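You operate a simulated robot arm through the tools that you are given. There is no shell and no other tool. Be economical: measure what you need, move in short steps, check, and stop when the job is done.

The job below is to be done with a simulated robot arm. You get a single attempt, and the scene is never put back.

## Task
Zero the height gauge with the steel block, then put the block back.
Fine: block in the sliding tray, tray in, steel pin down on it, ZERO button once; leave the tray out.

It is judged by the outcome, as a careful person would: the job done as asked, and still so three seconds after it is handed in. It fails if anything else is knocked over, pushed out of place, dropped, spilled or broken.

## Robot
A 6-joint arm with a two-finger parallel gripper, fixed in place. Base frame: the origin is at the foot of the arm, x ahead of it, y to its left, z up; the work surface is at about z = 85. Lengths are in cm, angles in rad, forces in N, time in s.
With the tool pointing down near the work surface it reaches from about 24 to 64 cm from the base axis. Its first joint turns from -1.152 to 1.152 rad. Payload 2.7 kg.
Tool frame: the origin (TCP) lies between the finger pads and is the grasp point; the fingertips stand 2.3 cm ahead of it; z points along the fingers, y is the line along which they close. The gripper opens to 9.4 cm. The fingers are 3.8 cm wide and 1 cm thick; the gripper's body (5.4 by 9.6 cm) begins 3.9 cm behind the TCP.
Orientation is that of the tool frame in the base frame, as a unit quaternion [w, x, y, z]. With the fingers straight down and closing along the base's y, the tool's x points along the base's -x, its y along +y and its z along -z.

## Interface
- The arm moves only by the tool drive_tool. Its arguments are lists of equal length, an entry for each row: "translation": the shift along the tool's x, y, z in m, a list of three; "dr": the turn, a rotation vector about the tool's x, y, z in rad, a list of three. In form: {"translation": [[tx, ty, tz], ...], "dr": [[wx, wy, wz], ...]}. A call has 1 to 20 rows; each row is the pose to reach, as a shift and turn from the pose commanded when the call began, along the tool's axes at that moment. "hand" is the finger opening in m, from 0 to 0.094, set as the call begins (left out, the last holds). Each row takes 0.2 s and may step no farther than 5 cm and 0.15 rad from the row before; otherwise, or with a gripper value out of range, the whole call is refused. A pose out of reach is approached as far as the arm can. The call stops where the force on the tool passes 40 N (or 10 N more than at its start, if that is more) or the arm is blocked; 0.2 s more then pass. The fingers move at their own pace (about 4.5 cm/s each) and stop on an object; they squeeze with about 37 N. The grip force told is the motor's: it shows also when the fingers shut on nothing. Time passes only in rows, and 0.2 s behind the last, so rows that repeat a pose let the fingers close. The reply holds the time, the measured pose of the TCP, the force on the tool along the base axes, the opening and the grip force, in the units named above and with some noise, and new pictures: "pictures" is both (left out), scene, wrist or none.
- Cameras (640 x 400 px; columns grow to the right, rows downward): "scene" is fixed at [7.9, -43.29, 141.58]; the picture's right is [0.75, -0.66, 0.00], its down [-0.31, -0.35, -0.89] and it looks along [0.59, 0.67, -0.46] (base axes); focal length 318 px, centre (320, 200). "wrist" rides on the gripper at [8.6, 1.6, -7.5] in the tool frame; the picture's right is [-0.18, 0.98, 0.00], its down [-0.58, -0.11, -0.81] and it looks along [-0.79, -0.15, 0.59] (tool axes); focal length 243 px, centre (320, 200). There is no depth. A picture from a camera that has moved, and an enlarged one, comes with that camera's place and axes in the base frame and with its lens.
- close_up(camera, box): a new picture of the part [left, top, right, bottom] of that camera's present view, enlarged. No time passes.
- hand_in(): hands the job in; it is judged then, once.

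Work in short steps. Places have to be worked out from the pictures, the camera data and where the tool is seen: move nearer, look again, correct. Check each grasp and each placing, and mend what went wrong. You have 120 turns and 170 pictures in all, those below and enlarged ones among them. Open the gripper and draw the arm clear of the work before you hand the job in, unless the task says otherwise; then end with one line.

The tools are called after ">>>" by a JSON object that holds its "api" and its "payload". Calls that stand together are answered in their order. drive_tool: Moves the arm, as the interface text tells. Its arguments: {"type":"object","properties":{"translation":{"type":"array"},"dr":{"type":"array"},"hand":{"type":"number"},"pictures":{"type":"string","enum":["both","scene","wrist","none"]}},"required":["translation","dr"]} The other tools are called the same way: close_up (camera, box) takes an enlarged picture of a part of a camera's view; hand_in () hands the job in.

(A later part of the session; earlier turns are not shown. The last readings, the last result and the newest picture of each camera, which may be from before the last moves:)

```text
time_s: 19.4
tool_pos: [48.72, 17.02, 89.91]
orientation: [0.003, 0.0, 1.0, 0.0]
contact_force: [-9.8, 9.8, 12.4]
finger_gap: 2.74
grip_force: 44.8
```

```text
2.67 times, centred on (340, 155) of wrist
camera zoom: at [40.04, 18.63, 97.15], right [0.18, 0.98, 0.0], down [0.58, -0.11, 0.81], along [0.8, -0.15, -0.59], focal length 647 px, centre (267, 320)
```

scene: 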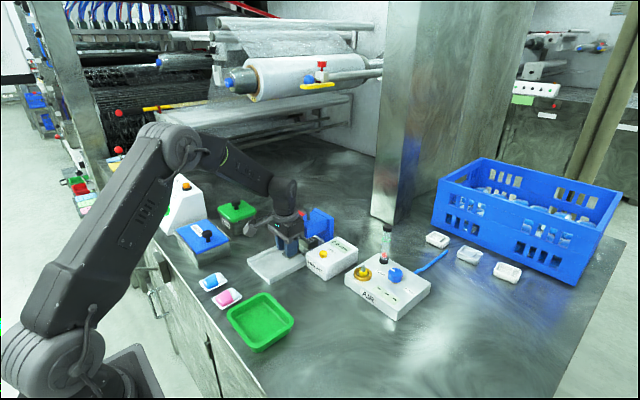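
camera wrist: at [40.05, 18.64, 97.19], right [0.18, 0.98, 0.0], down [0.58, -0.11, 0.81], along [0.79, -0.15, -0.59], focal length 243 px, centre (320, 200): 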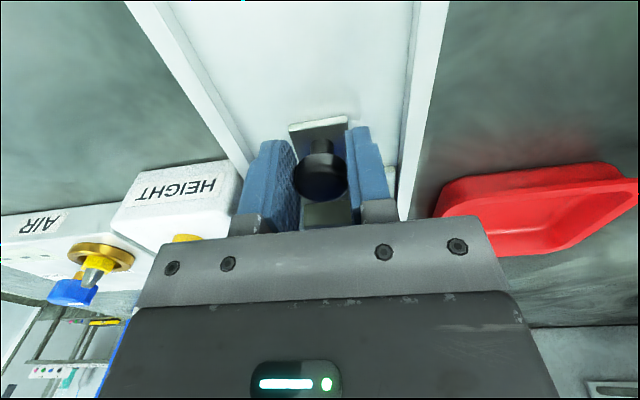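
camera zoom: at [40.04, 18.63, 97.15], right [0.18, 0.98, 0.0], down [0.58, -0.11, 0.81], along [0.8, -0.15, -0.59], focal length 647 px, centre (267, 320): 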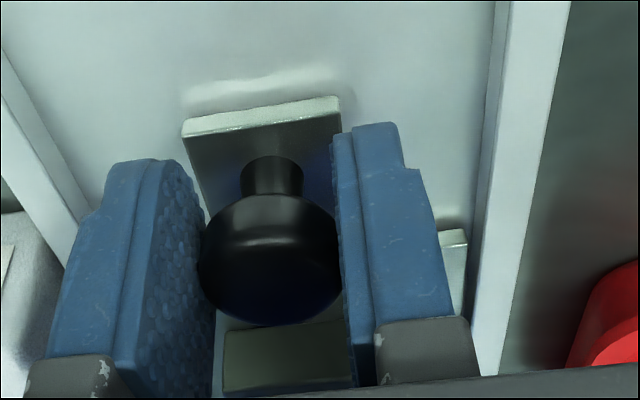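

One row was too long; repeating with shorter steps.

>>> {"api": "drive_tool", "payload": {"translation": [[0, 0, 0], [0, 0, 0], [0, 0, 0], [0.01, 0, -0.03], [0.04, 0, -0.06], [0.075, 0, -0.08], [0.105, 0, -0.1], [0.13, 0, -0.12], [0.13, 0, -0.12]], "dr": [[0, 0, 0], [0, 0, 0], [0, 0, 0], [0, 0, 0], [0, 0, 0], [0, 0, 0], [0, 0, 0], [0, 0, 0], [0, 0, 0]], "hand": 0.056}}

>>> {"api": "close_up", "payload": {"camera": "scene", "box": [250, 190, 360, 290]}}

>>> {"api": "close_up", "payload": {"camera": "wrist", "box": [240, 50, 440, 220]}}

```text
time_s: 21.4
tool_pos: [35.64, 16.99, 102.04]
orientation: [0.001, 0.001, 1.0, 0.0]
contact_force: [-0.2, 0.2, -0.1]
finger_gap: 5.58
grip_force: 0.1
camera wrist: at [26.91, 18.6, 109.2], right [0.18, 0.98, 0.0], down [0.58, -0.11, 0.81], along [0.79, -0.15, -0.59], focal length 243 px, centre (320, 200)
```

scene: 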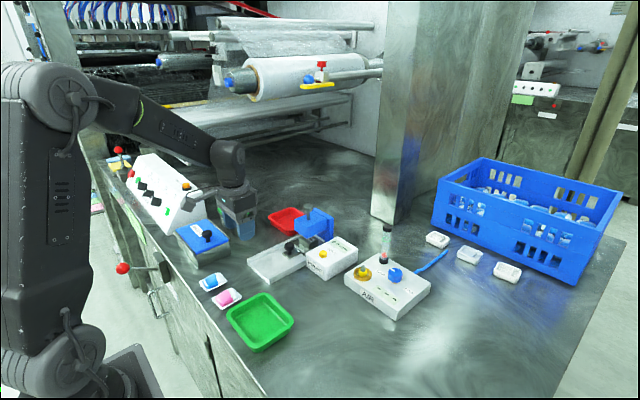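
wrist: 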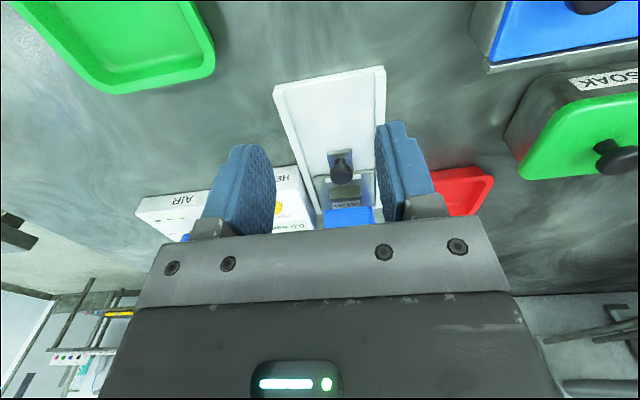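

```text
4.00 times, centred on (305, 240) of scene
camera zoom: at [7.9, -43.29, 141.58], right [0.75, -0.66, 0.0], down [-0.31, -0.35, -0.89], along [0.59, 0.67, -0.46], focal length 1273 px, centre (380, 40)
```

zoom: 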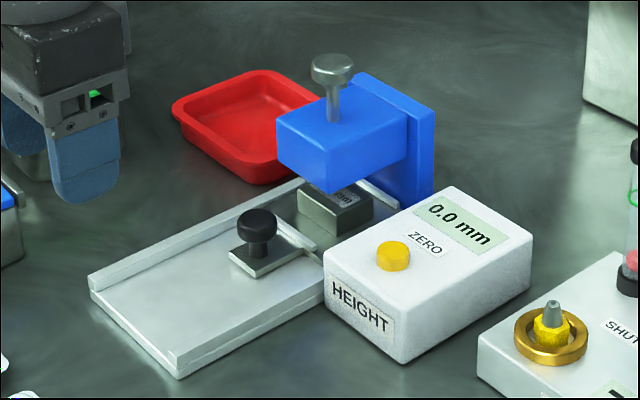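

```text
2.35 times, centred on (340, 135) of wrist
camera zoom: at [26.91, 18.6, 109.2], right [0.18, 0.98, 0.0], down [0.58, -0.11, 0.81], along [0.79, -0.15, -0.59], focal length 571 px, centre (273, 353)
```

zoom: 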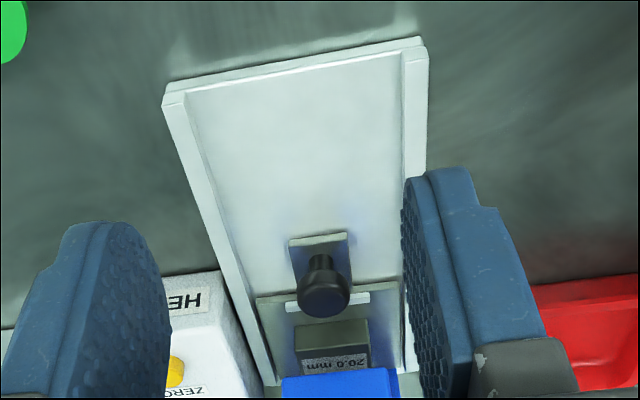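

Need to confirm the tray is fully home: push the knob from behind with closed fingers (body well clear of the gantry).

>>> {"api": "drive_tool", "payload": {"translation": [[-0.03, 0, 0.03], [-0.06, 0, 0.06], [-0.08, 0, 0.09], [-0.09, 0, 0.115], [-0.09, 0, 0.115]], "dr": [[0, 0, 0], [0, 0, 0], [0, 0, 0], [0, 0, 0], [0, 0, 0]], "hand": 0.0}}

>>> {"api": "close_up", "payload": {"camera": "scene", "box": [250, 190, 360, 290]}}

```text
time_s: 22.6
tool_pos: [44.92, 17.1, 90.14]
orientation: [0.001, 0.0, 1.0, 0.0]
contact_force: [-0.6, -0.6, 0.0]
finger_gap: 0.02
grip_force: 37.5
camera wrist: at [36.22, 18.76, 97.51], right [0.18, 0.98, 0.0], down [0.58, -0.11, 0.81], along [0.79, -0.15, -0.59], focal length 243 px, centre (320, 200)
```

scene: 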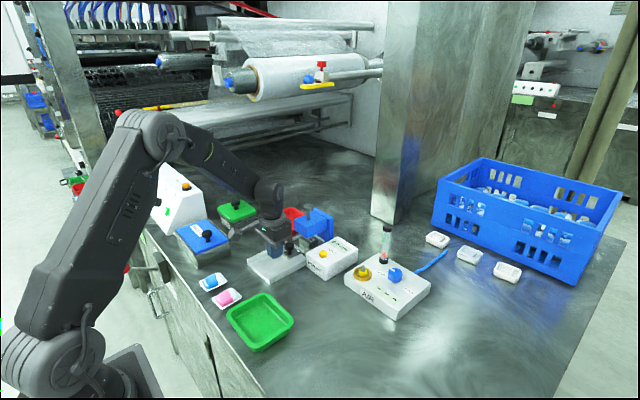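
wrist: 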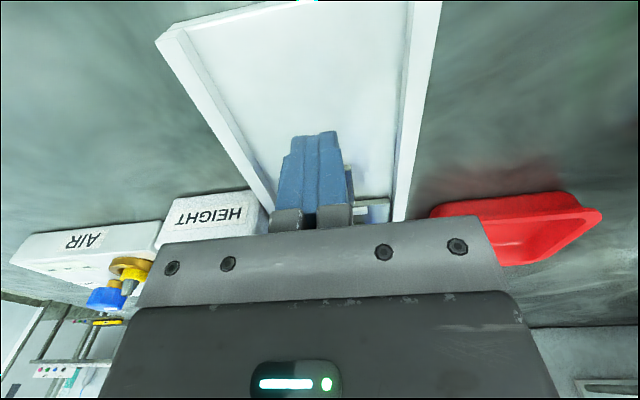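

```text
4.00 times, centred on (305, 240) of scene
camera zoom: at [7.9, -43.29, 141.58], right [0.75, -0.66, 0.0], down [-0.31, -0.35, -0.89], along [0.59, 0.67, -0.46], focal length 1273 px, centre (380, 40)
```

zoom: 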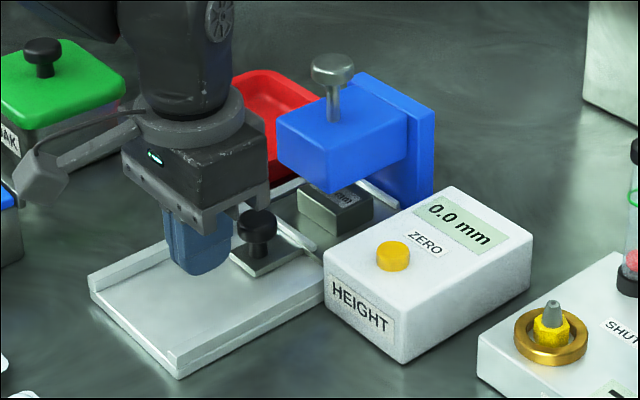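

Fingers are just behind the knob. Pushing forward in 3 mm steps until the stop.

>>> {"api": "drive_tool", "payload": {"translation": [[-0.005, 0, 0], [-0.01, 0, 0], [-0.013, 0, 0], [-0.016, 0, 0], [-0.019, 0, 0], [-0.022, 0, 0], [-0.025, 0, 0]], "dr": [[0, 0, 0], [0, 0, 0], [0, 0, 0], [0, 0, 0], [0, 0, 0], [0, 0, 0], [0, 0, 0]], "pictures": "none"}}

>>> {"api": "close_up", "payload": {"camera": "scene", "box": [250, 190, 360, 290]}}

```text
time_s: 24.0
tool_pos: [46.17, 17.14, 90.12]
orientation: [-0.009, 0.0, 1.0, -0.004]
contact_force: [-6.5, 0.9, -0.4]
finger_gap: 0.0
grip_force: 37.2
stopped in row 7: the force on the tool passed its limit (the readings are from after the stop); the commanded pose is now the measured one
```

```text
4.00 times, centred on (305, 240) of scene
camera zoom: at [7.88, -43.29, 141.58], right [0.75, -0.66, 0.0], down [-0.31, -0.35, -0.89], along [0.59, 0.67, -0.46], focal length 1273 px, centre (380, 40)
```

zoom: 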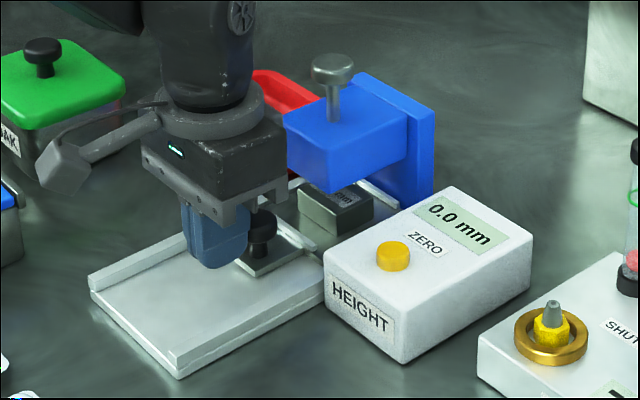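

Stop confirmed at the same place: tray is home. Backing off and rising for a look at the pin knob.

>>> {"api": "drive_tool", "payload": {"translation": [[0.015, 0, 0], [0.015, 0, -0.04], [0.015, -0.01, -0.08], [0.01, -0.02, -0.12], [0, -0.03, -0.15], [0, -0.03, -0.15]], "dr": [[0, 0, 0], [0, 0, 0], [0, 0, 0], [0, 0, 0], [0, 0, 0], [0, 0, 0]], "hand": 0.07}}

>>> {"api": "close_up", "payload": {"camera": "wrist", "box": [240, 50, 440, 230]}}

>>> {"api": "close_up", "payload": {"camera": "scene", "box": [290, 190, 350, 250]}}

```text
time_s: 25.4
tool_pos: [46.47, 14.13, 105.24]
orientation: [-0.007, 0.0, 1.0, -0.003]
contact_force: [-0.4, -0.4, 0.3]
finger_gap: 6.99
grip_force: 0.0
camera wrist: at [37.91, 15.8, 112.65], right [0.18, 0.98, -0.01], down [0.59, -0.11, 0.8], along [0.78, -0.15, -0.6], focal length 243 px, centre (320, 200)
```

scene: 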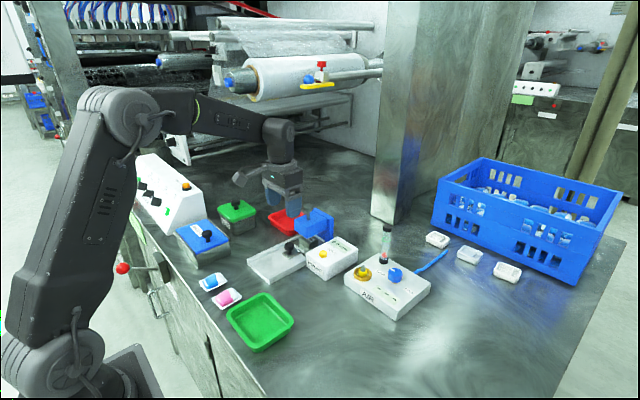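
wrist: 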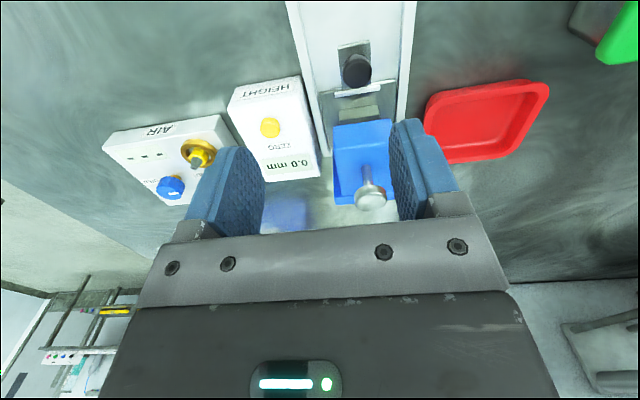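

```text
2.22 times, centred on (340, 140) of wrist
camera zoom: at [37.91, 15.8, 112.65], right [0.18, 0.98, -0.01], down [0.59, -0.11, 0.8], along [0.78, -0.15, -0.6], focal length 539 px, centre (276, 333)
```

zoom: 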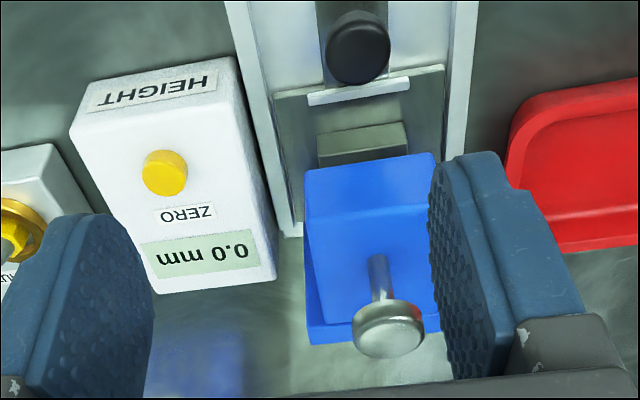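

```text
6.67 times, centred on (320, 220) of scene
camera zoom: at [7.9, -43.29, 141.58], right [0.75, -0.66, 0.0], down [-0.31, -0.35, -0.89], along [0.59, 0.67, -0.46], focal length 2122 px, centre (320, 67)
```

zoom: 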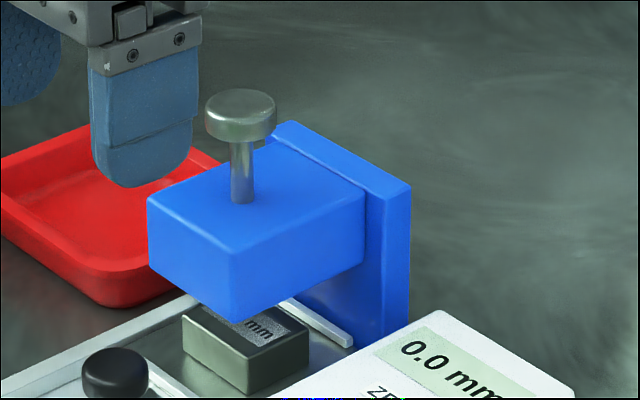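

Pin knob is near (55.7, 17.1), top ≈ 99.6. I'm closing the fingers, correcting the slight tilt and hovering above it.

>>> {"api": "drive_tool", "payload": {"translation": [[0, 0, -0.01], [-0.03, 0.01, -0.01], [-0.06, 0.02, -0.01], [-0.092, 0.03, -0.01], [-0.092, 0.03, -0.01]], "dr": [[-0.006, -0.015, 0], [-0.006, -0.015, 0], [-0.006, -0.015, 0], [-0.006, -0.015, 0], [-0.006, -0.015, 0]], "hand": 0.0}}

>>> {"api": "close_up", "payload": {"camera": "scene", "box": [270, 160, 370, 250]}}

>>> {"api": "close_up", "payload": {"camera": "wrist", "box": [240, 50, 440, 230]}}

```text
time_s: 26.6
tool_pos: [55.81, 17.24, 105.86]
orientation: [0.0, 0.001, 1.0, 0.0]
contact_force: [0.0, -0.8, 0.5]
finger_gap: 0.01
grip_force: 36.8
camera wrist: at [47.21, 18.85, 113.25], right [0.19, 0.98, 0.0], down [0.58, -0.11, 0.81], along [0.79, -0.15, -0.59], focal length 243 px, centre (320, 200)
```

scene: 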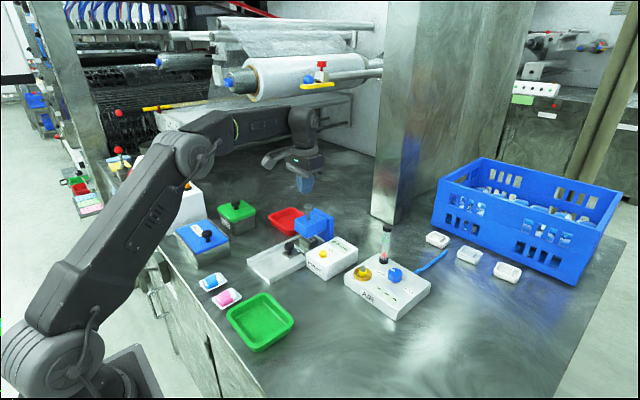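
wrist: 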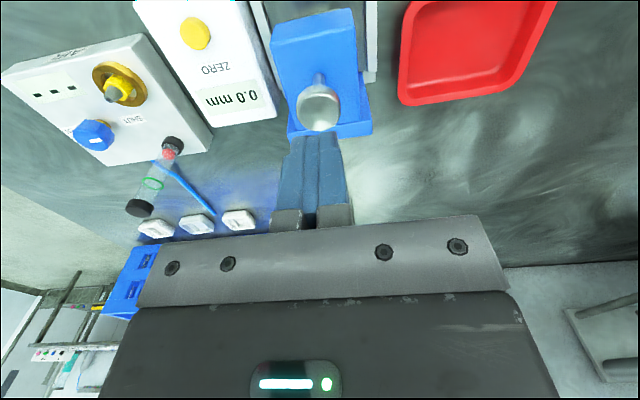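

```text
4.44 times, centred on (320, 205) of scene
camera zoom: at [7.9, -43.29, 141.58], right [0.75, -0.66, 0.0], down [-0.31, -0.35, -0.89], along [0.59, 0.67, -0.46], focal length 1415 px, centre (320, 178)
```

zoom: 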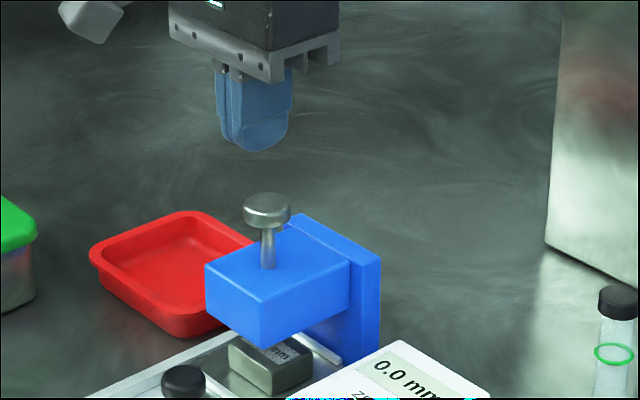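

```text
2.22 times, centred on (340, 140) of wrist
camera zoom: at [47.21, 18.85, 113.25], right [0.19, 0.98, 0.0], down [0.58, -0.11, 0.81], along [0.79, -0.15, -0.59], focal length 539 px, centre (276, 333)
```

zoom: 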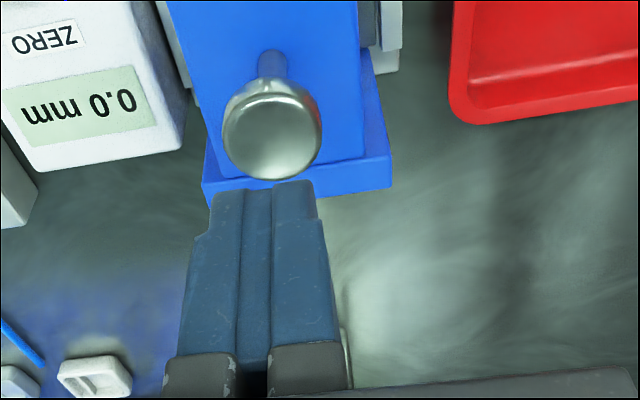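

Refined knob centre (56.05, 17.06). Lowering slowly onto it and pressing down in small steps.

>>> {"api": "drive_tool", "payload": {"translation": [[-0.002, -0.0015, 0.02], [-0.002, -0.0015, 0.033], [-0.002, -0.0015, 0.037], [-0.002, -0.0015, 0.041], [-0.002, -0.0015, 0.045], [-0.002, -0.0015, 0.049], [-0.002, -0.0015, 0.053], [-0.002, -0.0015, 0.053]], "dr": [[0, 0, 0], [0, 0, 0], [0, 0, 0], [0, 0, 0], [0, 0, 0], [0, 0, 0], [0, 0, 0], [0, 0, 0]]}}

>>> {"api": "close_up", "payload": {"camera": "scene", "box": [270, 180, 370, 270]}}

```text
time_s: 28.4
tool_pos: [55.92, 17.07, 100.75]
orientation: [-0.001, 0.001, 1.0, 0.0]
contact_force: [0.0, -1.3, 1.5]
finger_gap: 0.03
grip_force: 37.6
camera wrist: at [47.29, 18.69, 108.03], right [0.18, 0.98, 0.0], down [0.58, -0.11, 0.81], along [0.79, -0.15, -0.59], focal length 243 px, centre (320, 200)
```

scene: 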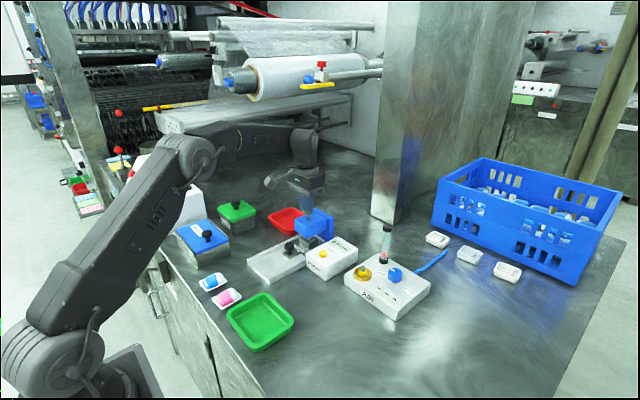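
wrist: 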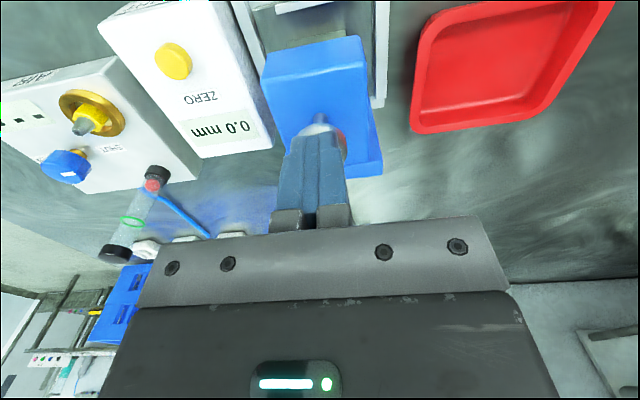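

```text
4.44 times, centred on (320, 225) of scene
camera zoom: at [7.9, -43.29, 141.58], right [0.75, -0.66, 0.0], down [-0.31, -0.35, -0.89], along [0.59, 0.67, -0.46], focal length 1415 px, centre (320, 89)
```

zoom: 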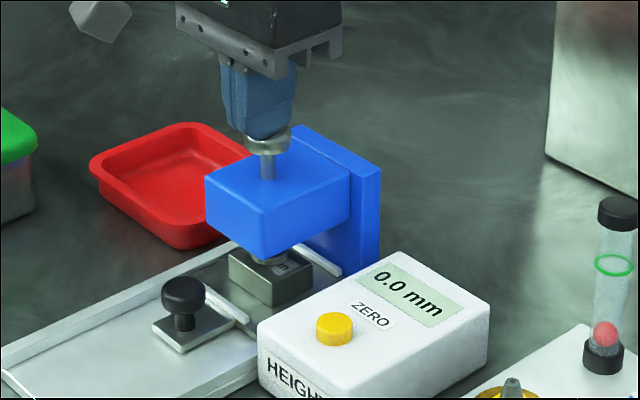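

The pin slides down with light force and its foot now shows just above the block. Continuing in 2 mm steps until contact.

>>> {"api": "drive_tool", "payload": {"translation": [[0, 0, 0.002], [0, 0, 0.004], [0, 0, 0.006], [0, 0, 0.008], [0, 0, 0.01], [0, 0, 0.012], [0, 0, 0.014]], "dr": [[0, 0, 0], [0, 0, 0], [0, 0, 0], [0, 0, 0], [0, 0, 0], [0, 0, 0], [0, 0, 0]]}}

>>> {"api": "close_up", "payload": {"camera": "scene", "box": [270, 180, 370, 270]}}

```text
time_s: 29.7
tool_pos: [56.03, 16.98, 100.44]
orientation: [0.005, 0.0, 1.0, 0.001]
contact_force: [-1.9, -0.7, 4.1]
finger_gap: 0.0
grip_force: 37.3
stopped in row 6: the force on the tool passed its limit (the readings are from after the stop); the commanded pose is now the measured one
camera wrist: at [47.27, 18.65, 107.65], right [0.18, 0.98, 0.0], down [0.57, -0.11, 0.81], along [0.8, -0.15, -0.58], focal length 243 px, centre (320, 200)
```

scene: 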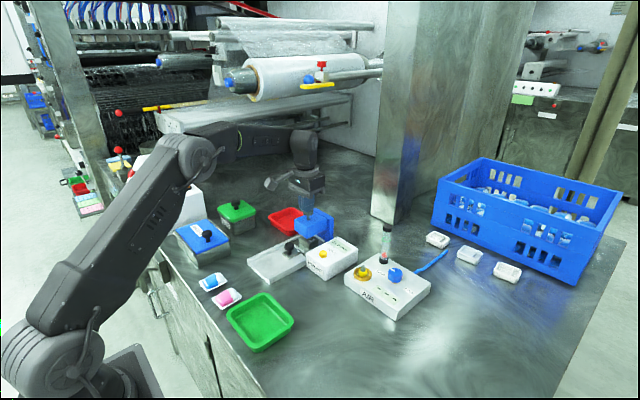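
wrist: 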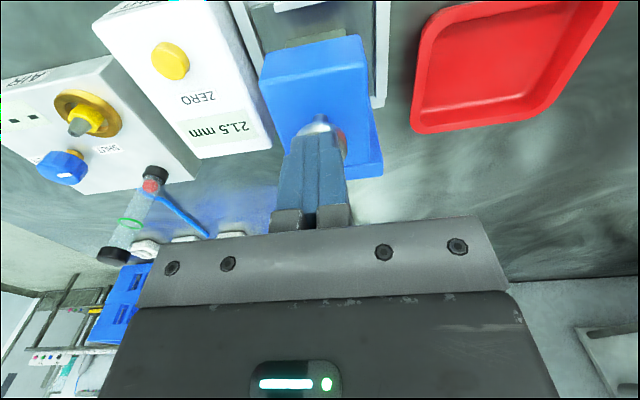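

```text
4.44 times, centred on (320, 225) of scene
camera zoom: at [7.89, -43.29, 141.58], right [0.75, -0.66, 0.0], down [-0.31, -0.35, -0.89], along [0.59, 0.67, -0.46], focal length 1415 px, centre (320, 89)
```

zoom: 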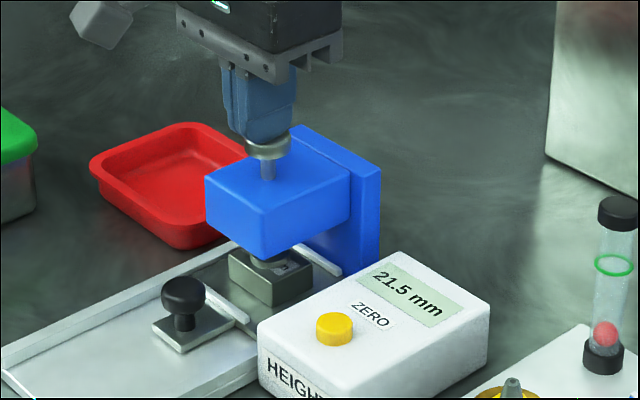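

The display reads 21.5 mm, so the pin is on the block. Rising, checking it stays down, and moving over the ZERO button (≈52.8, 7.4).

>>> {"api": "drive_tool", "payload": {"translation": [[0, 0, -0.02], [0, 0, -0.04], [0.015, -0.04, -0.03], [0.03, -0.07, -0.01], [0.0325, -0.096, 0.02], [0.0325, -0.096, 0.02]], "dr": [[0.002, 0.01, 0], [0.002, 0.01, 0], [0.002, 0.01, 0], [0.002, 0.01, 0], [0.002, 0.01, 0], [0.002, 0.01, 0]]}}

>>> {"api": "close_up", "payload": {"camera": "scene", "box": [270, 180, 370, 270]}}

>>> {"api": "close_up", "payload": {"camera": "wrist", "box": [240, 0, 440, 180]}}

```text
time_s: 31.1
tool_pos: [52.62, 7.41, 98.37]
orientation: [0.001, 0.0, 1.0, 0.0]
contact_force: [-0.2, 0.6, 0.3]
finger_gap: 0.02
grip_force: 37.0
camera wrist: at [44.03, 9.03, 105.62], right [0.18, 0.98, 0.0], down [0.58, -0.11, 0.81], along [0.79, -0.15, -0.59], focal length 243 px, centre (320, 200)
```

scene: 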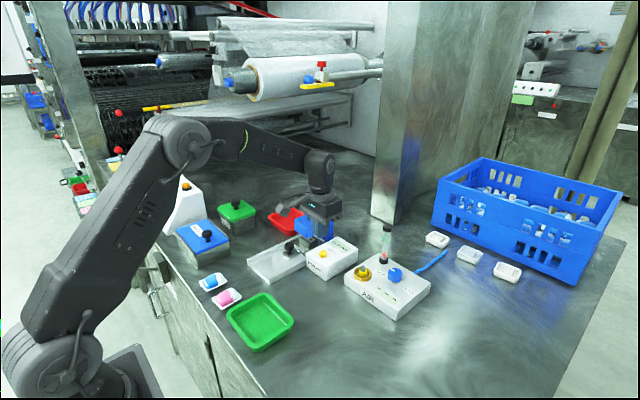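
wrist: 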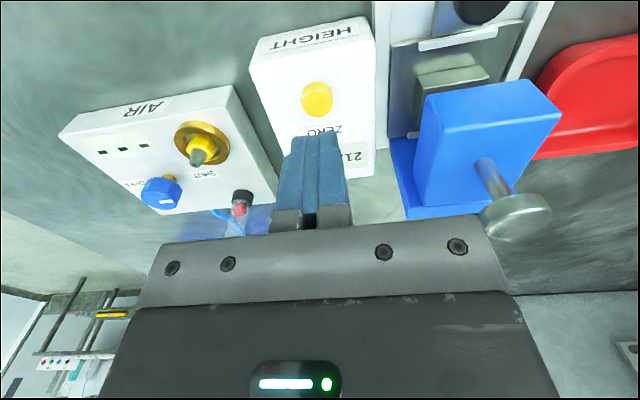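

```text
4.44 times, centred on (320, 225) of scene
camera zoom: at [7.9, -43.29, 141.58], right [0.75, -0.66, 0.0], down [-0.31, -0.35, -0.89], along [0.59, 0.67, -0.46], focal length 1415 px, centre (320, 89)
```

zoom: 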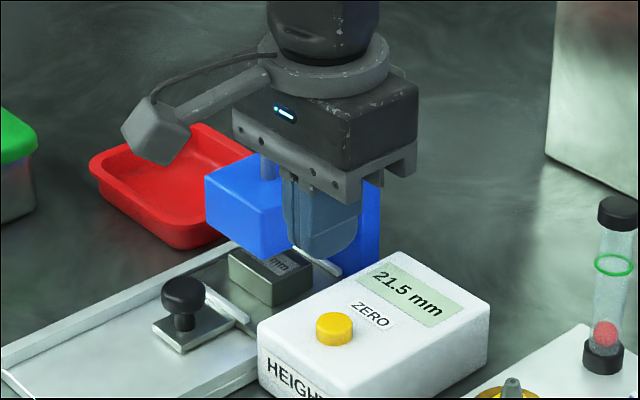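

```text
2.22 times, centred on (340, 90) of wrist
camera zoom: at [44.03, 9.03, 105.62], right [0.18, 0.98, 0.0], down [0.58, -0.11, 0.81], along [0.79, -0.15, -0.59], focal length 539 px, centre (276, 444)
```

zoom: 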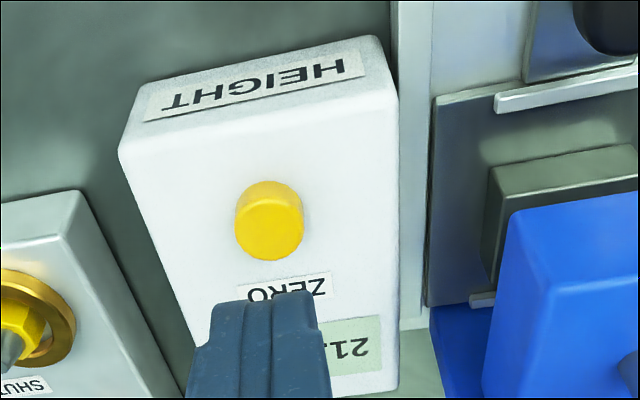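

I need to see whether the pin stayed down; the foot seems no longer visible. Close-ups of the pin.

>>> {"api": "close_up", "payload": {"camera": "wrist", "box": [400, 60, 580, 250]}}

>>> {"api": "close_up", "payload": {"camera": "scene", "box": [305, 220, 345, 255]}}

```text
2.11 times, centred on (490, 155) of wrist
camera zoom: at [44.03, 9.03, 105.62], right [0.18, 0.98, 0.0], down [0.58, -0.11, 0.81], along [0.79, -0.15, -0.59], focal length 511 px, centre (-38, 295)
```

zoom: 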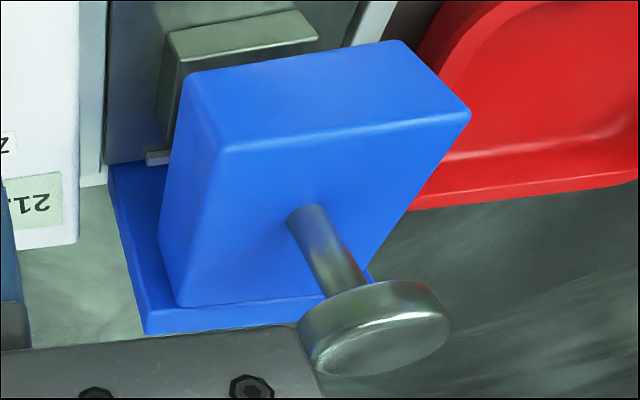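

```text
11.43 times, centred on (325, 238) of scene
camera zoom: at [7.9, -43.29, 141.58], right [0.75, -0.66, 0.0], down [-0.31, -0.35, -0.89], along [0.59, 0.67, -0.46], focal length 3637 px, centre (263, -229)
```

zoom: 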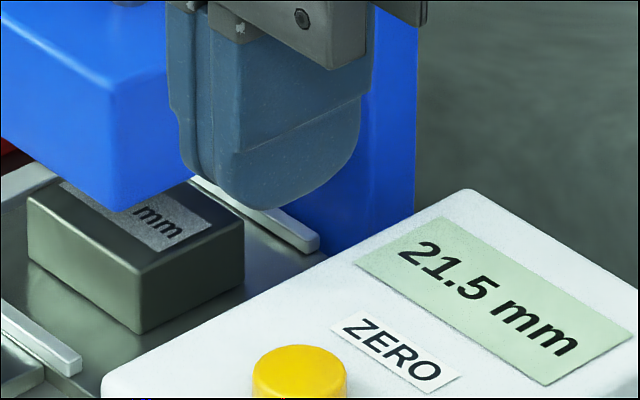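

The pin is spring-returned (knob back up) and the display holds the 21.5 mm touch reading, so the single ZERO press comes next. Aligning over the button at (53.0, 7.15).

>>> {"api": "drive_tool", "payload": {"translation": [[-0.004, -0.0025, 0.015], [-0.004, -0.0025, 0.03], [-0.004, -0.0025, 0.04], [-0.004, -0.0025, 0.04]], "dr": [[0, 0, 0], [0, 0, 0], [0, 0, 0], [0, 0, 0]], "pictures": "wrist"}}

>>> {"api": "close_up", "payload": {"camera": "scene", "box": [290, 210, 360, 280]}}

```text
time_s: 32.1
tool_pos: [53.2, 7.24, 94.22]
orientation: [0.001, 0.0, 1.0, 0.0]
contact_force: [1.4, 0.2, -0.3]
finger_gap: 0.0
grip_force: 37.2
camera wrist: at [44.61, 8.81, 101.57], right [0.18, 0.98, 0.0], down [0.58, -0.11, 0.81], along [0.79, -0.15, -0.59], focal length 243 px, centre (320, 200)
```

wrist: 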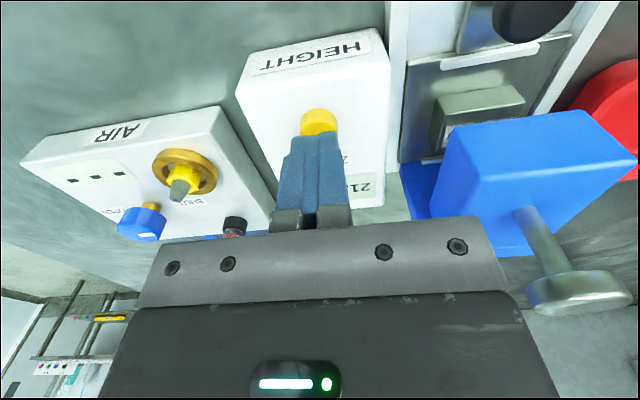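

```text
5.71 times, centred on (325, 245) of scene
camera zoom: at [7.9, -43.29, 141.58], right [0.75, -0.66, 0.0], down [-0.31, -0.35, -0.89], along [0.59, 0.67, -0.46], focal length 1819 px, centre (291, -57)
```

zoom: 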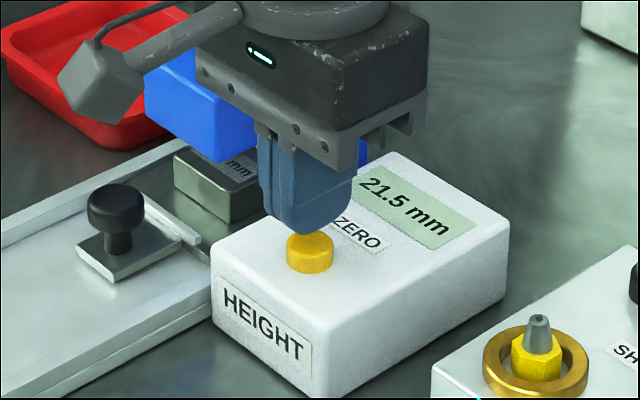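

Aligned. Pressing down in ~1.5 mm steps.

>>> {"api": "drive_tool", "payload": {"translation": [[0.001, 0, 0.005], [0.001, 0, 0.007], [0.001, 0, 0.009], [0.001, 0, 0.0105], [0.001, 0, 0.012], [0.001, 0, 0.0135]], "dr": [[0, 0, 0], [0, 0, 0], [0, 0, 0], [0, 0, 0], [0, 0, 0], [0, 0, 0]], "pictures": "none"}}

>>> {"api": "close_up", "payload": {"camera": "scene", "box": [290, 210, 360, 280]}}

```text
time_s: 33.5
tool_pos: [53.25, 7.21, 93.02]
orientation: [0.0, 0.0, 1.0, -0.001]
contact_force: [0.9, -0.4, 1.2]
finger_gap: 0.0
grip_force: 36.9
```

```text
5.71 times, centred on (325, 245) of scene
camera zoom: at [7.9, -43.29, 141.58], right [0.75, -0.66, 0.0], down [-0.31, -0.35, -0.89], along [0.59, 0.67, -0.46], focal length 1819 px, centre (291, -57)
```

zoom: 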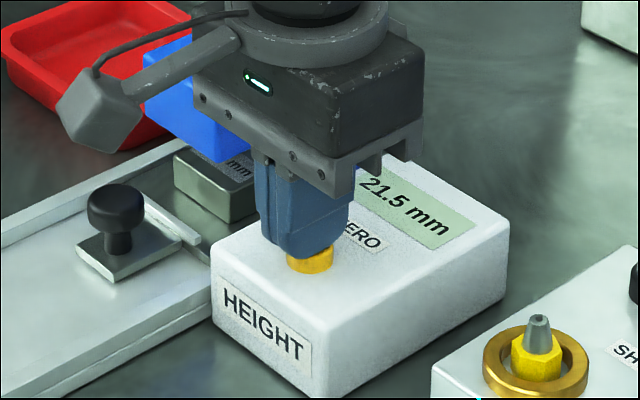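

Barely touching; a few more 1 mm steps.

>>> {"api": "drive_tool", "payload": {"translation": [[0, 0, 0.0015], [0, 0, 0.003], [0, 0, 0.004]], "dr": [[0, 0, 0], [0, 0, 0], [0, 0, 0]], "pictures": "none"}}

>>> {"api": "close_up", "payload": {"camera": "scene", "box": [290, 210, 360, 280]}}

```text
time_s: 34.3
tool_pos: [53.14, 7.18, 92.66]
orientation: [0.0, 0.0, 1.0, 0.001]
contact_force: [0.5, 0.4, 1.0]
finger_gap: 0.0
grip_force: 37.2
```

```text
5.71 times, centred on (325, 245) of scene
camera zoom: at [7.9, -43.29, 141.58], right [0.75, -0.66, 0.0], down [-0.31, -0.35, -0.89], along [0.59, 0.67, -0.46], focal length 1819 px, centre (291, -57)
```

zoom: 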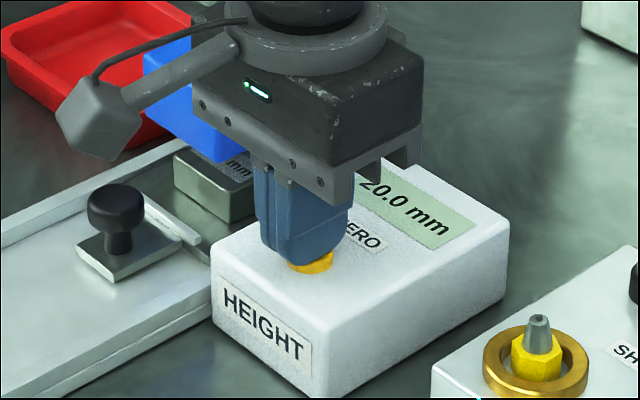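

Display now reads 20.0 mm: zeroed with a single press. Rising straight off and moving over the tray knob.

>>> {"api": "drive_tool", "payload": {"translation": [[0, 0, -0.03], [0, 0, -0.06], [0, 0, -0.075], [0.03, 0.03, -0.075], [0.06, 0.06, -0.075], [0.065, 0.098, -0.075], [0.0455, 0.098, -0.075], [0.0455, 0.098, -0.075]], "dr": [[0, 0, 0], [0, 0, 0], [0, 0, 0], [0, 0, 0], [0, 0, 0], [0, 0, 0], [0, 0, 0], [0, 0, 0]]}}

>>> {"api": "close_up", "payload": {"camera": "scene", "box": [250, 180, 360, 280]}}

>>> {"api": "close_up", "payload": {"camera": "wrist", "box": [240, 0, 440, 180]}}

```text
time_s: 36.1
tool_pos: [48.44, 16.87, 100.13]
orientation: [0.0, -0.001, 1.0, 0.0]
contact_force: [0.9, 0.7, 0.0]
finger_gap: 0.02
grip_force: 37.0
camera wrist: at [39.81, 18.55, 107.3], right [0.18, 0.98, 0.0], down [0.58, -0.11, 0.81], along [0.79, -0.15, -0.59], focal length 243 px, centre (320, 200)
```

scene: 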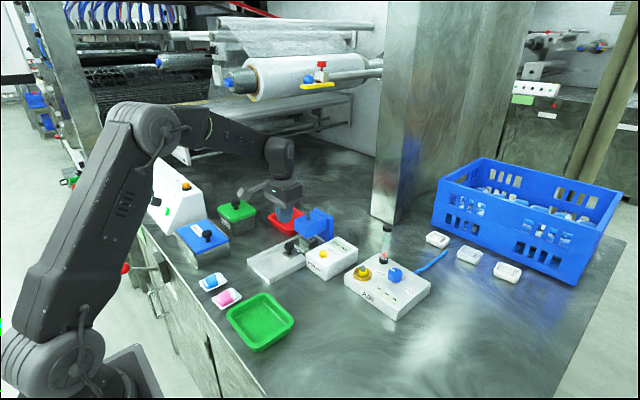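
wrist: 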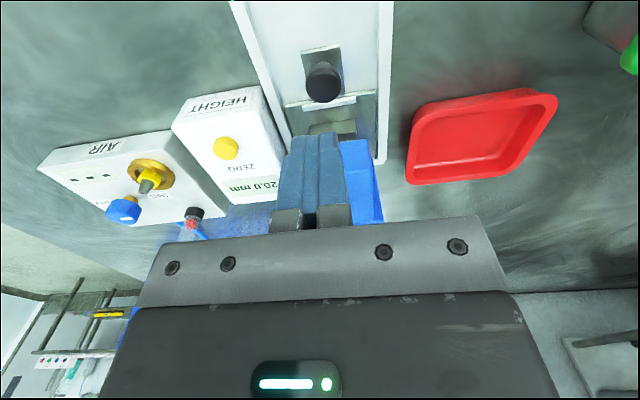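

```text
4.00 times, centred on (305, 230) of scene
camera zoom: at [7.9, -43.29, 141.58], right [0.75, -0.66, 0.0], down [-0.31, -0.35, -0.89], along [0.59, 0.67, -0.46], focal length 1273 px, centre (380, 80)
```

zoom: 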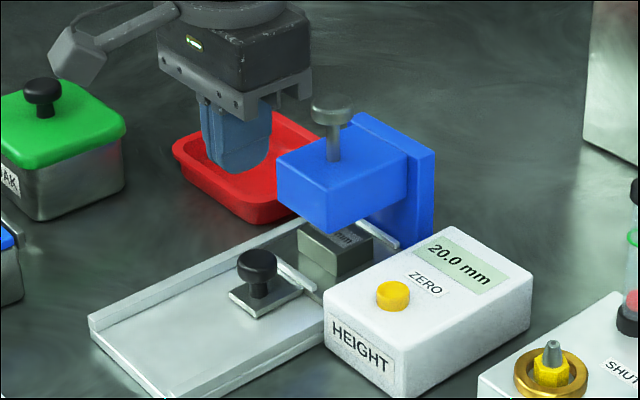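

```text
2.22 times, centred on (340, 90) of wrist
camera zoom: at [39.81, 18.55, 107.3], right [0.18, 0.98, 0.0], down [0.58, -0.11, 0.81], along [0.79, -0.15, -0.59], focal length 539 px, centre (276, 444)
```

zoom: 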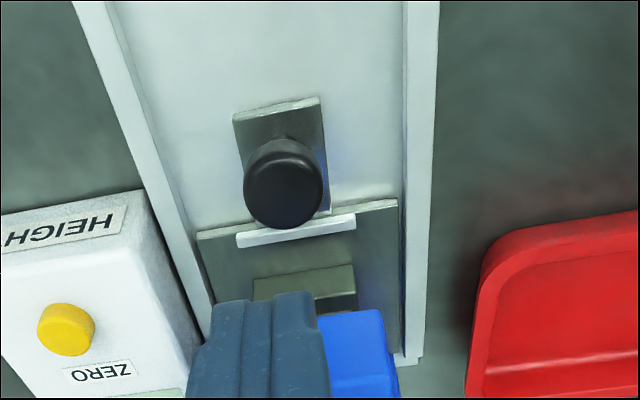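

Pin is up, tray in, display 20.0 mm. Opening and descending around the knob at (49.2, 17.0).

>>> {"api": "drive_tool", "payload": {"translation": [[0, 0.0013, 0], [0, 0.0013, 0.02], [0, 0.0013, 0.045], [0, 0.0013, 0.07], [0, 0.0013, 0.09], [0, 0.0013, 0.102], [0, 0.0013, 0.102]], "dr": [[0, 0, 0], [0, 0, 0], [0, 0, 0], [0, 0, 0], [0, 0, 0], [0, 0, 0], [0, 0, 0]], "hand": 0.056, "pictures": "wrist"}}

```text
time_s: 37.7
tool_pos: [48.49, 17.1, 89.97]
orientation: [0.0, -0.001, 1.0, 0.001]
contact_force: [-0.2, 0.3, -0.1]
finger_gap: 5.59
grip_force: 0.1
camera wrist: at [39.84, 18.73, 97.25], right [0.18, 0.98, 0.0], down [0.58, -0.11, 0.81], along [0.79, -0.15, -0.59], focal length 243 px, centre (320, 200)
```

wrist: 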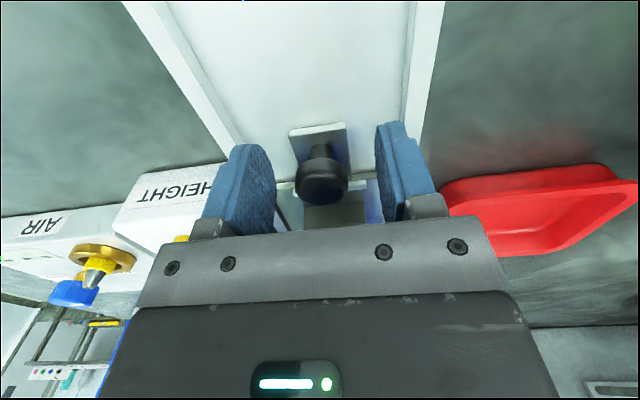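

Closing on the knob and then drawing the tray out.

>>> {"api": "drive_tool", "payload": {"translation": [[0, -0.0005, 0], [0, -0.0005, 0], [0, -0.0005, 0], [0, -0.0005, 0], [0, -0.0005, 0], [0.003, -0.0005, 0], [0.008, -0.0005, 0], [0.015, -0.0005, 0], [0.023, -0.0005, 0], [0.031, -0.0005, 0], [0.039, -0.0005, 0], [0.047, -0.0005, 0], [0.055, -0.0005, 0], [0.063, -0.0005, 0], [0.071, -0.0005, 0], [0.078, -0.0005, 0], [0.083, -0.0005, 0], [0.083, -0.0005, 0]], "dr": [[0, 0, 0], [0, 0, 0], [0, 0, 0], [0, 0, 0], [0, 0, 0], [0, 0, 0], [0, 0, 0], [0, 0, 0], [0, 0, 0], [0, 0, 0], [0, 0, 0], [0, 0, 0], [0, 0, 0], [0, 0, 0], [0, 0, 0], [0, 0, 0], [0, 0, 0], [0, 0, 0]], "hand": 0.01}}

>>> {"api": "close_up", "payload": {"camera": "scene", "box": [230, 190, 350, 300]}}

```text
time_s: 41.5
tool_pos: [40.14, 17.03, 89.84]
orientation: [-0.001, 0.001, 1.0, 0.0]
contact_force: [-0.3, -24.2, 16.6]
finger_gap: 2.72
grip_force: 45.1
camera wrist: at [31.51, 18.64, 97.18], right [0.18, 0.98, 0.0], down [0.58, -0.11, 0.81], along [0.79, -0.15, -0.59], focal length 243 px, centre (320, 200)
```

scene: 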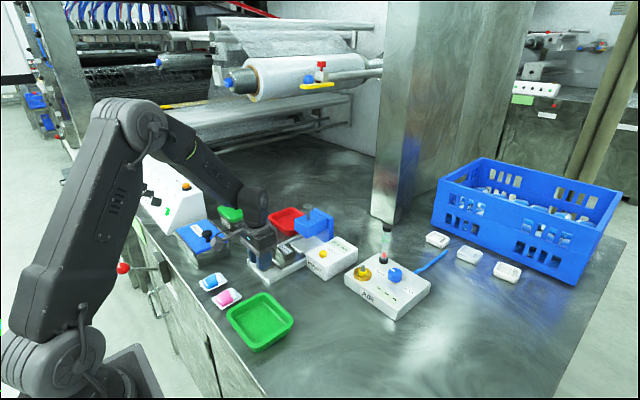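
wrist: 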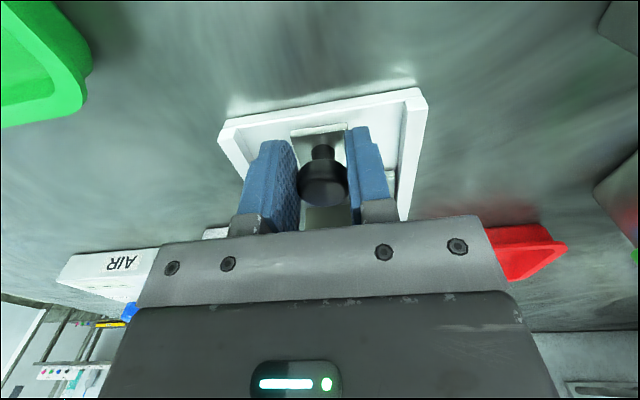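

```text
3.64 times, centred on (290, 245) of scene
camera zoom: at [7.88, -43.36, 141.56], right [0.75, -0.66, 0.0], down [-0.31, -0.35, -0.89], along [0.59, 0.67, -0.46], focal length 1157 px, centre (429, 36)
```

zoom: 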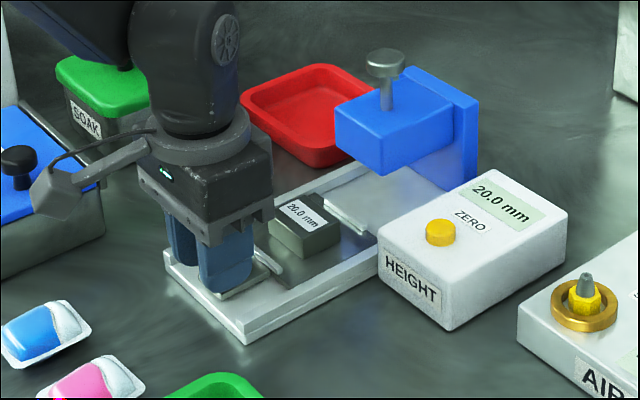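

Tray is nearly out and the block is riding with it. Relieving the side load and drawing the last ~3 cm.

>>> {"api": "drive_tool", "payload": {"translation": [[0, -0.001, -0.0005], [0.006, -0.001, -0.0005], [0.013, -0.001, -0.0005], [0.019, -0.001, -0.0005], [0.024, -0.001, -0.0005], [0.027, -0.001, -0.0005], [0.029, -0.001, -0.0005], [0.03, -0.001, -0.0005], [0.03, -0.001, -0.0005]], "dr": [[0, 0, 0], [0, 0, 0], [0, 0, 0], [0, 0, 0], [0, 0, 0], [0, 0, 0], [0, 0, 0], [0, 0, 0], [0, 0, 0]]}}

>>> {"api": "close_up", "payload": {"camera": "scene", "box": [230, 190, 350, 300]}}

```text
time_s: 43.5
tool_pos: [37.07, 17.08, 89.83]
orientation: [-0.003, 0.0, 1.0, 0.0]
contact_force: [0.4, -6.5, -16.1]
finger_gap: 2.69
grip_force: 45.2
camera wrist: at [28.53, 18.63, 97.2], right [0.18, 0.98, 0.0], down [0.58, -0.11, 0.8], along [0.79, -0.15, -0.59], focal length 243 px, centre (320, 200)
```

scene: 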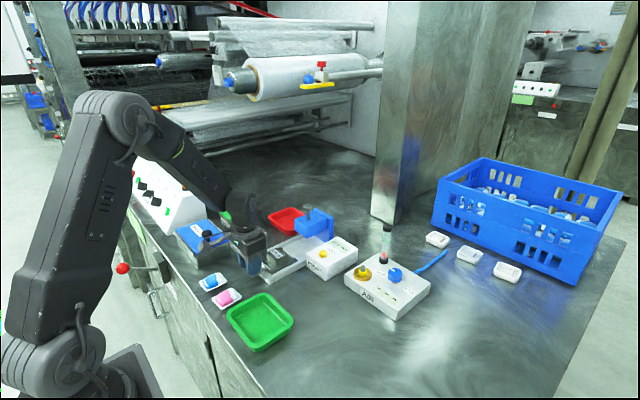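
wrist: 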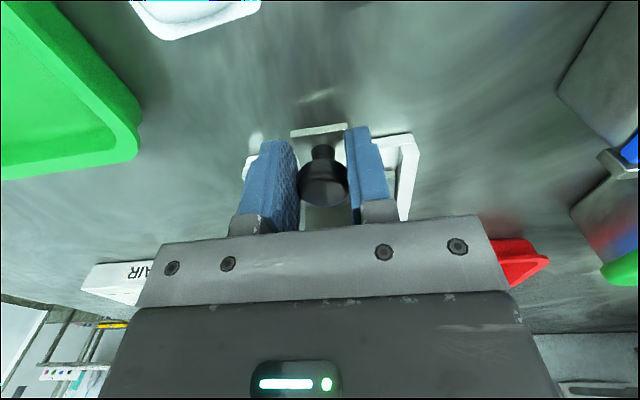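

```text
3.64 times, centred on (290, 245) of scene
camera zoom: at [7.92, -43.29, 141.58], right [0.75, -0.66, 0.0], down [-0.31, -0.35, -0.89], along [0.59, 0.67, -0.46], focal length 1157 px, centre (429, 36)
```

zoom: 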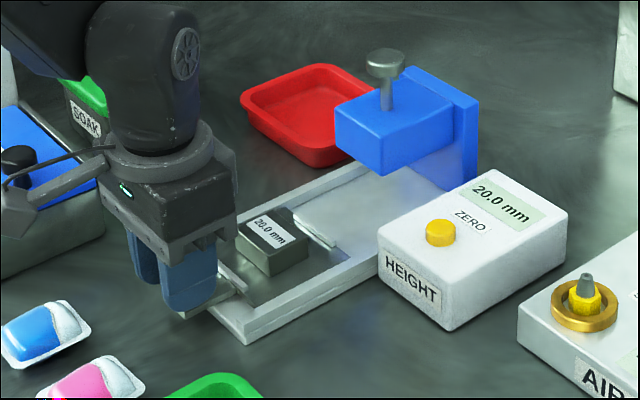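

Tray is about where it began; feeling gently for the outer stop with up to 3 mm more.

>>> {"api": "drive_tool", "payload": {"translation": [[0, 0, 0.0004], [0.0015, 0, 0.0004], [0.003, 0, 0.0004], [0.003, 0, 0.0004]], "dr": [[0, 0, 0], [0, 0, 0], [0, 0, 0], [0, 0, 0]], "pictures": "none"}}

```text
time_s: 44.5
tool_pos: [37.08, 17.04, 89.98]
orientation: [0.0, 0.0, 1.0, 0.002]
contact_force: [3.4, -4.8, -13.2]
finger_gap: 2.72
grip_force: 45.6
```

The stop is felt at 37.1, so the tray is fully out. Releasing and rising, then moving back over the block.

>>> {"api": "drive_tool", "payload": {"translation": [[-0.002, 0, 0], [-0.002, 0, 0], [-0.002, 0, 0], [-0.002, 0, -0.03], [-0.002, 0, -0.07], [-0.04, 0, -0.085], [-0.08, 0, -0.085], [-0.08, 0, -0.085]], "dr": [[0, 0, 0], [0, 0, 0], [0, 0, 0], [0, 0, 0], [0, 0, 0], [0, 0, 0], [0, 0, 0], [0, 0, 0]], "hand": 0.056}}

>>> {"api": "close_up", "payload": {"camera": "wrist", "box": [240, 0, 440, 180]}}

>>> {"api": "close_up", "payload": {"camera": "scene", "box": [230, 190, 350, 300]}}

```text
time_s: 46.3
tool_pos: [45.13, 17.1, 98.45]
orientation: [0.0, 0.0, 1.0, 0.0]
contact_force: [-0.1, -0.7, 0.0]
finger_gap: 5.61
grip_force: 0.1
camera wrist: at [36.48, 18.75, 105.7], right [0.18, 0.98, 0.0], down [0.58, -0.11, 0.81], along [0.79, -0.15, -0.59], focal length 243 px, centre (320, 200)
```

scene: 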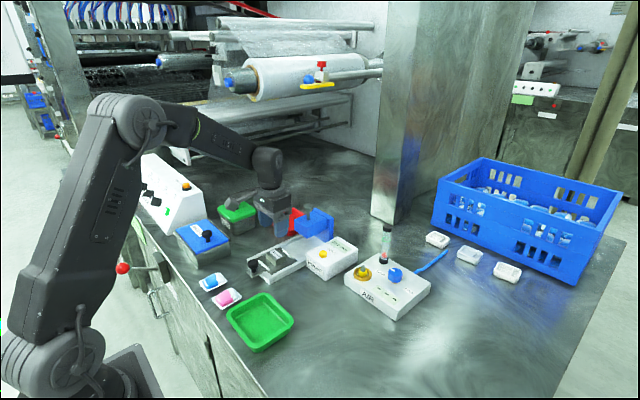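
wrist: 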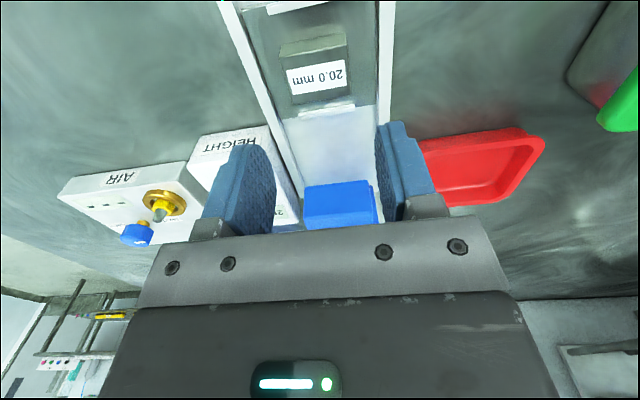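

```text
2.22 times, centred on (340, 90) of wrist
camera zoom: at [36.48, 18.75, 105.7], right [0.18, 0.98, 0.0], down [0.58, -0.11, 0.81], along [0.79, -0.15, -0.59], focal length 539 px, centre (276, 444)
```

zoom: 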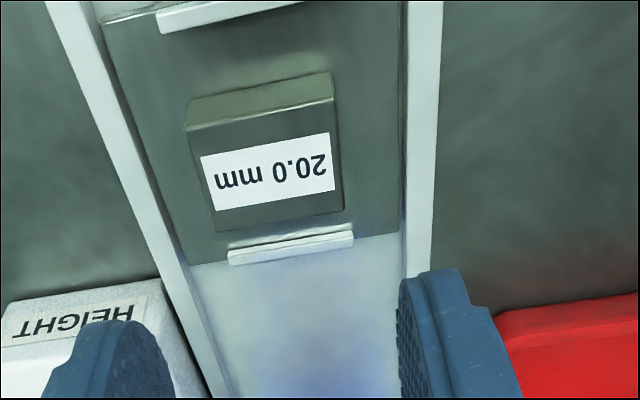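

```text
3.64 times, centred on (290, 245) of scene
camera zoom: at [7.9, -43.29, 141.58], right [0.75, -0.66, 0.0], down [-0.31, -0.35, -0.89], along [0.59, 0.67, -0.46], focal length 1157 px, centre (429, 36)
```

zoom: 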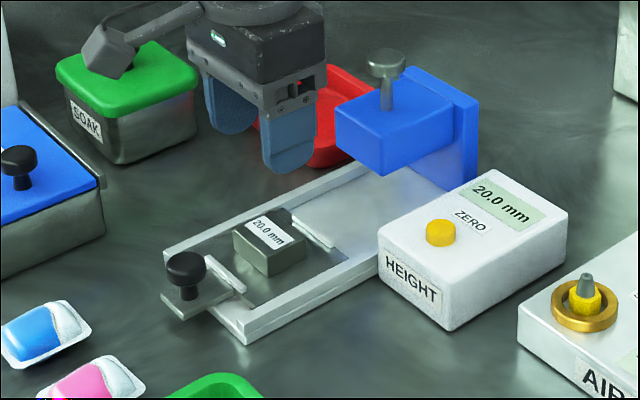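

Block still centred at (44.85, 16.97). Descending to grasp it, fingers inside the rails.

>>> {"api": "drive_tool", "payload": {"translation": [[0.0026, -0.0013, 0.03], [0.0026, -0.0013, 0.06], [0.0026, -0.0013, 0.08], [0.0026, -0.0013, 0.0875], [0.0026, -0.0013, 0.0875]], "dr": [[0, 0, -0.015], [0, 0, -0.015], [0, 0, -0.015], [0, 0, -0.015], [0, 0, -0.015]], "pictures": "wrist"}}

```text
time_s: 47.5
tool_pos: [44.67, 16.85, 89.6]
orientation: [0.0, -0.007, 1.0, 0.001]
contact_force: [0.2, -0.6, -0.2]
finger_gap: 5.62
grip_force: 0.1
camera wrist: at [36.01, 18.41, 96.91], right [0.17, 0.99, 0.0], down [0.58, -0.1, 0.81], along [0.79, -0.14, -0.59], focal length 243 px, centre (320, 200)
```

wrist: 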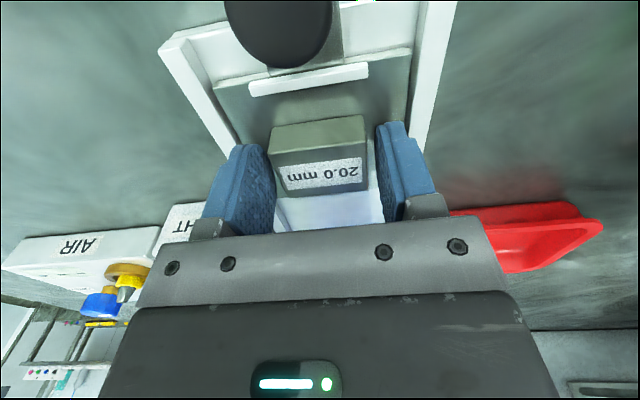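

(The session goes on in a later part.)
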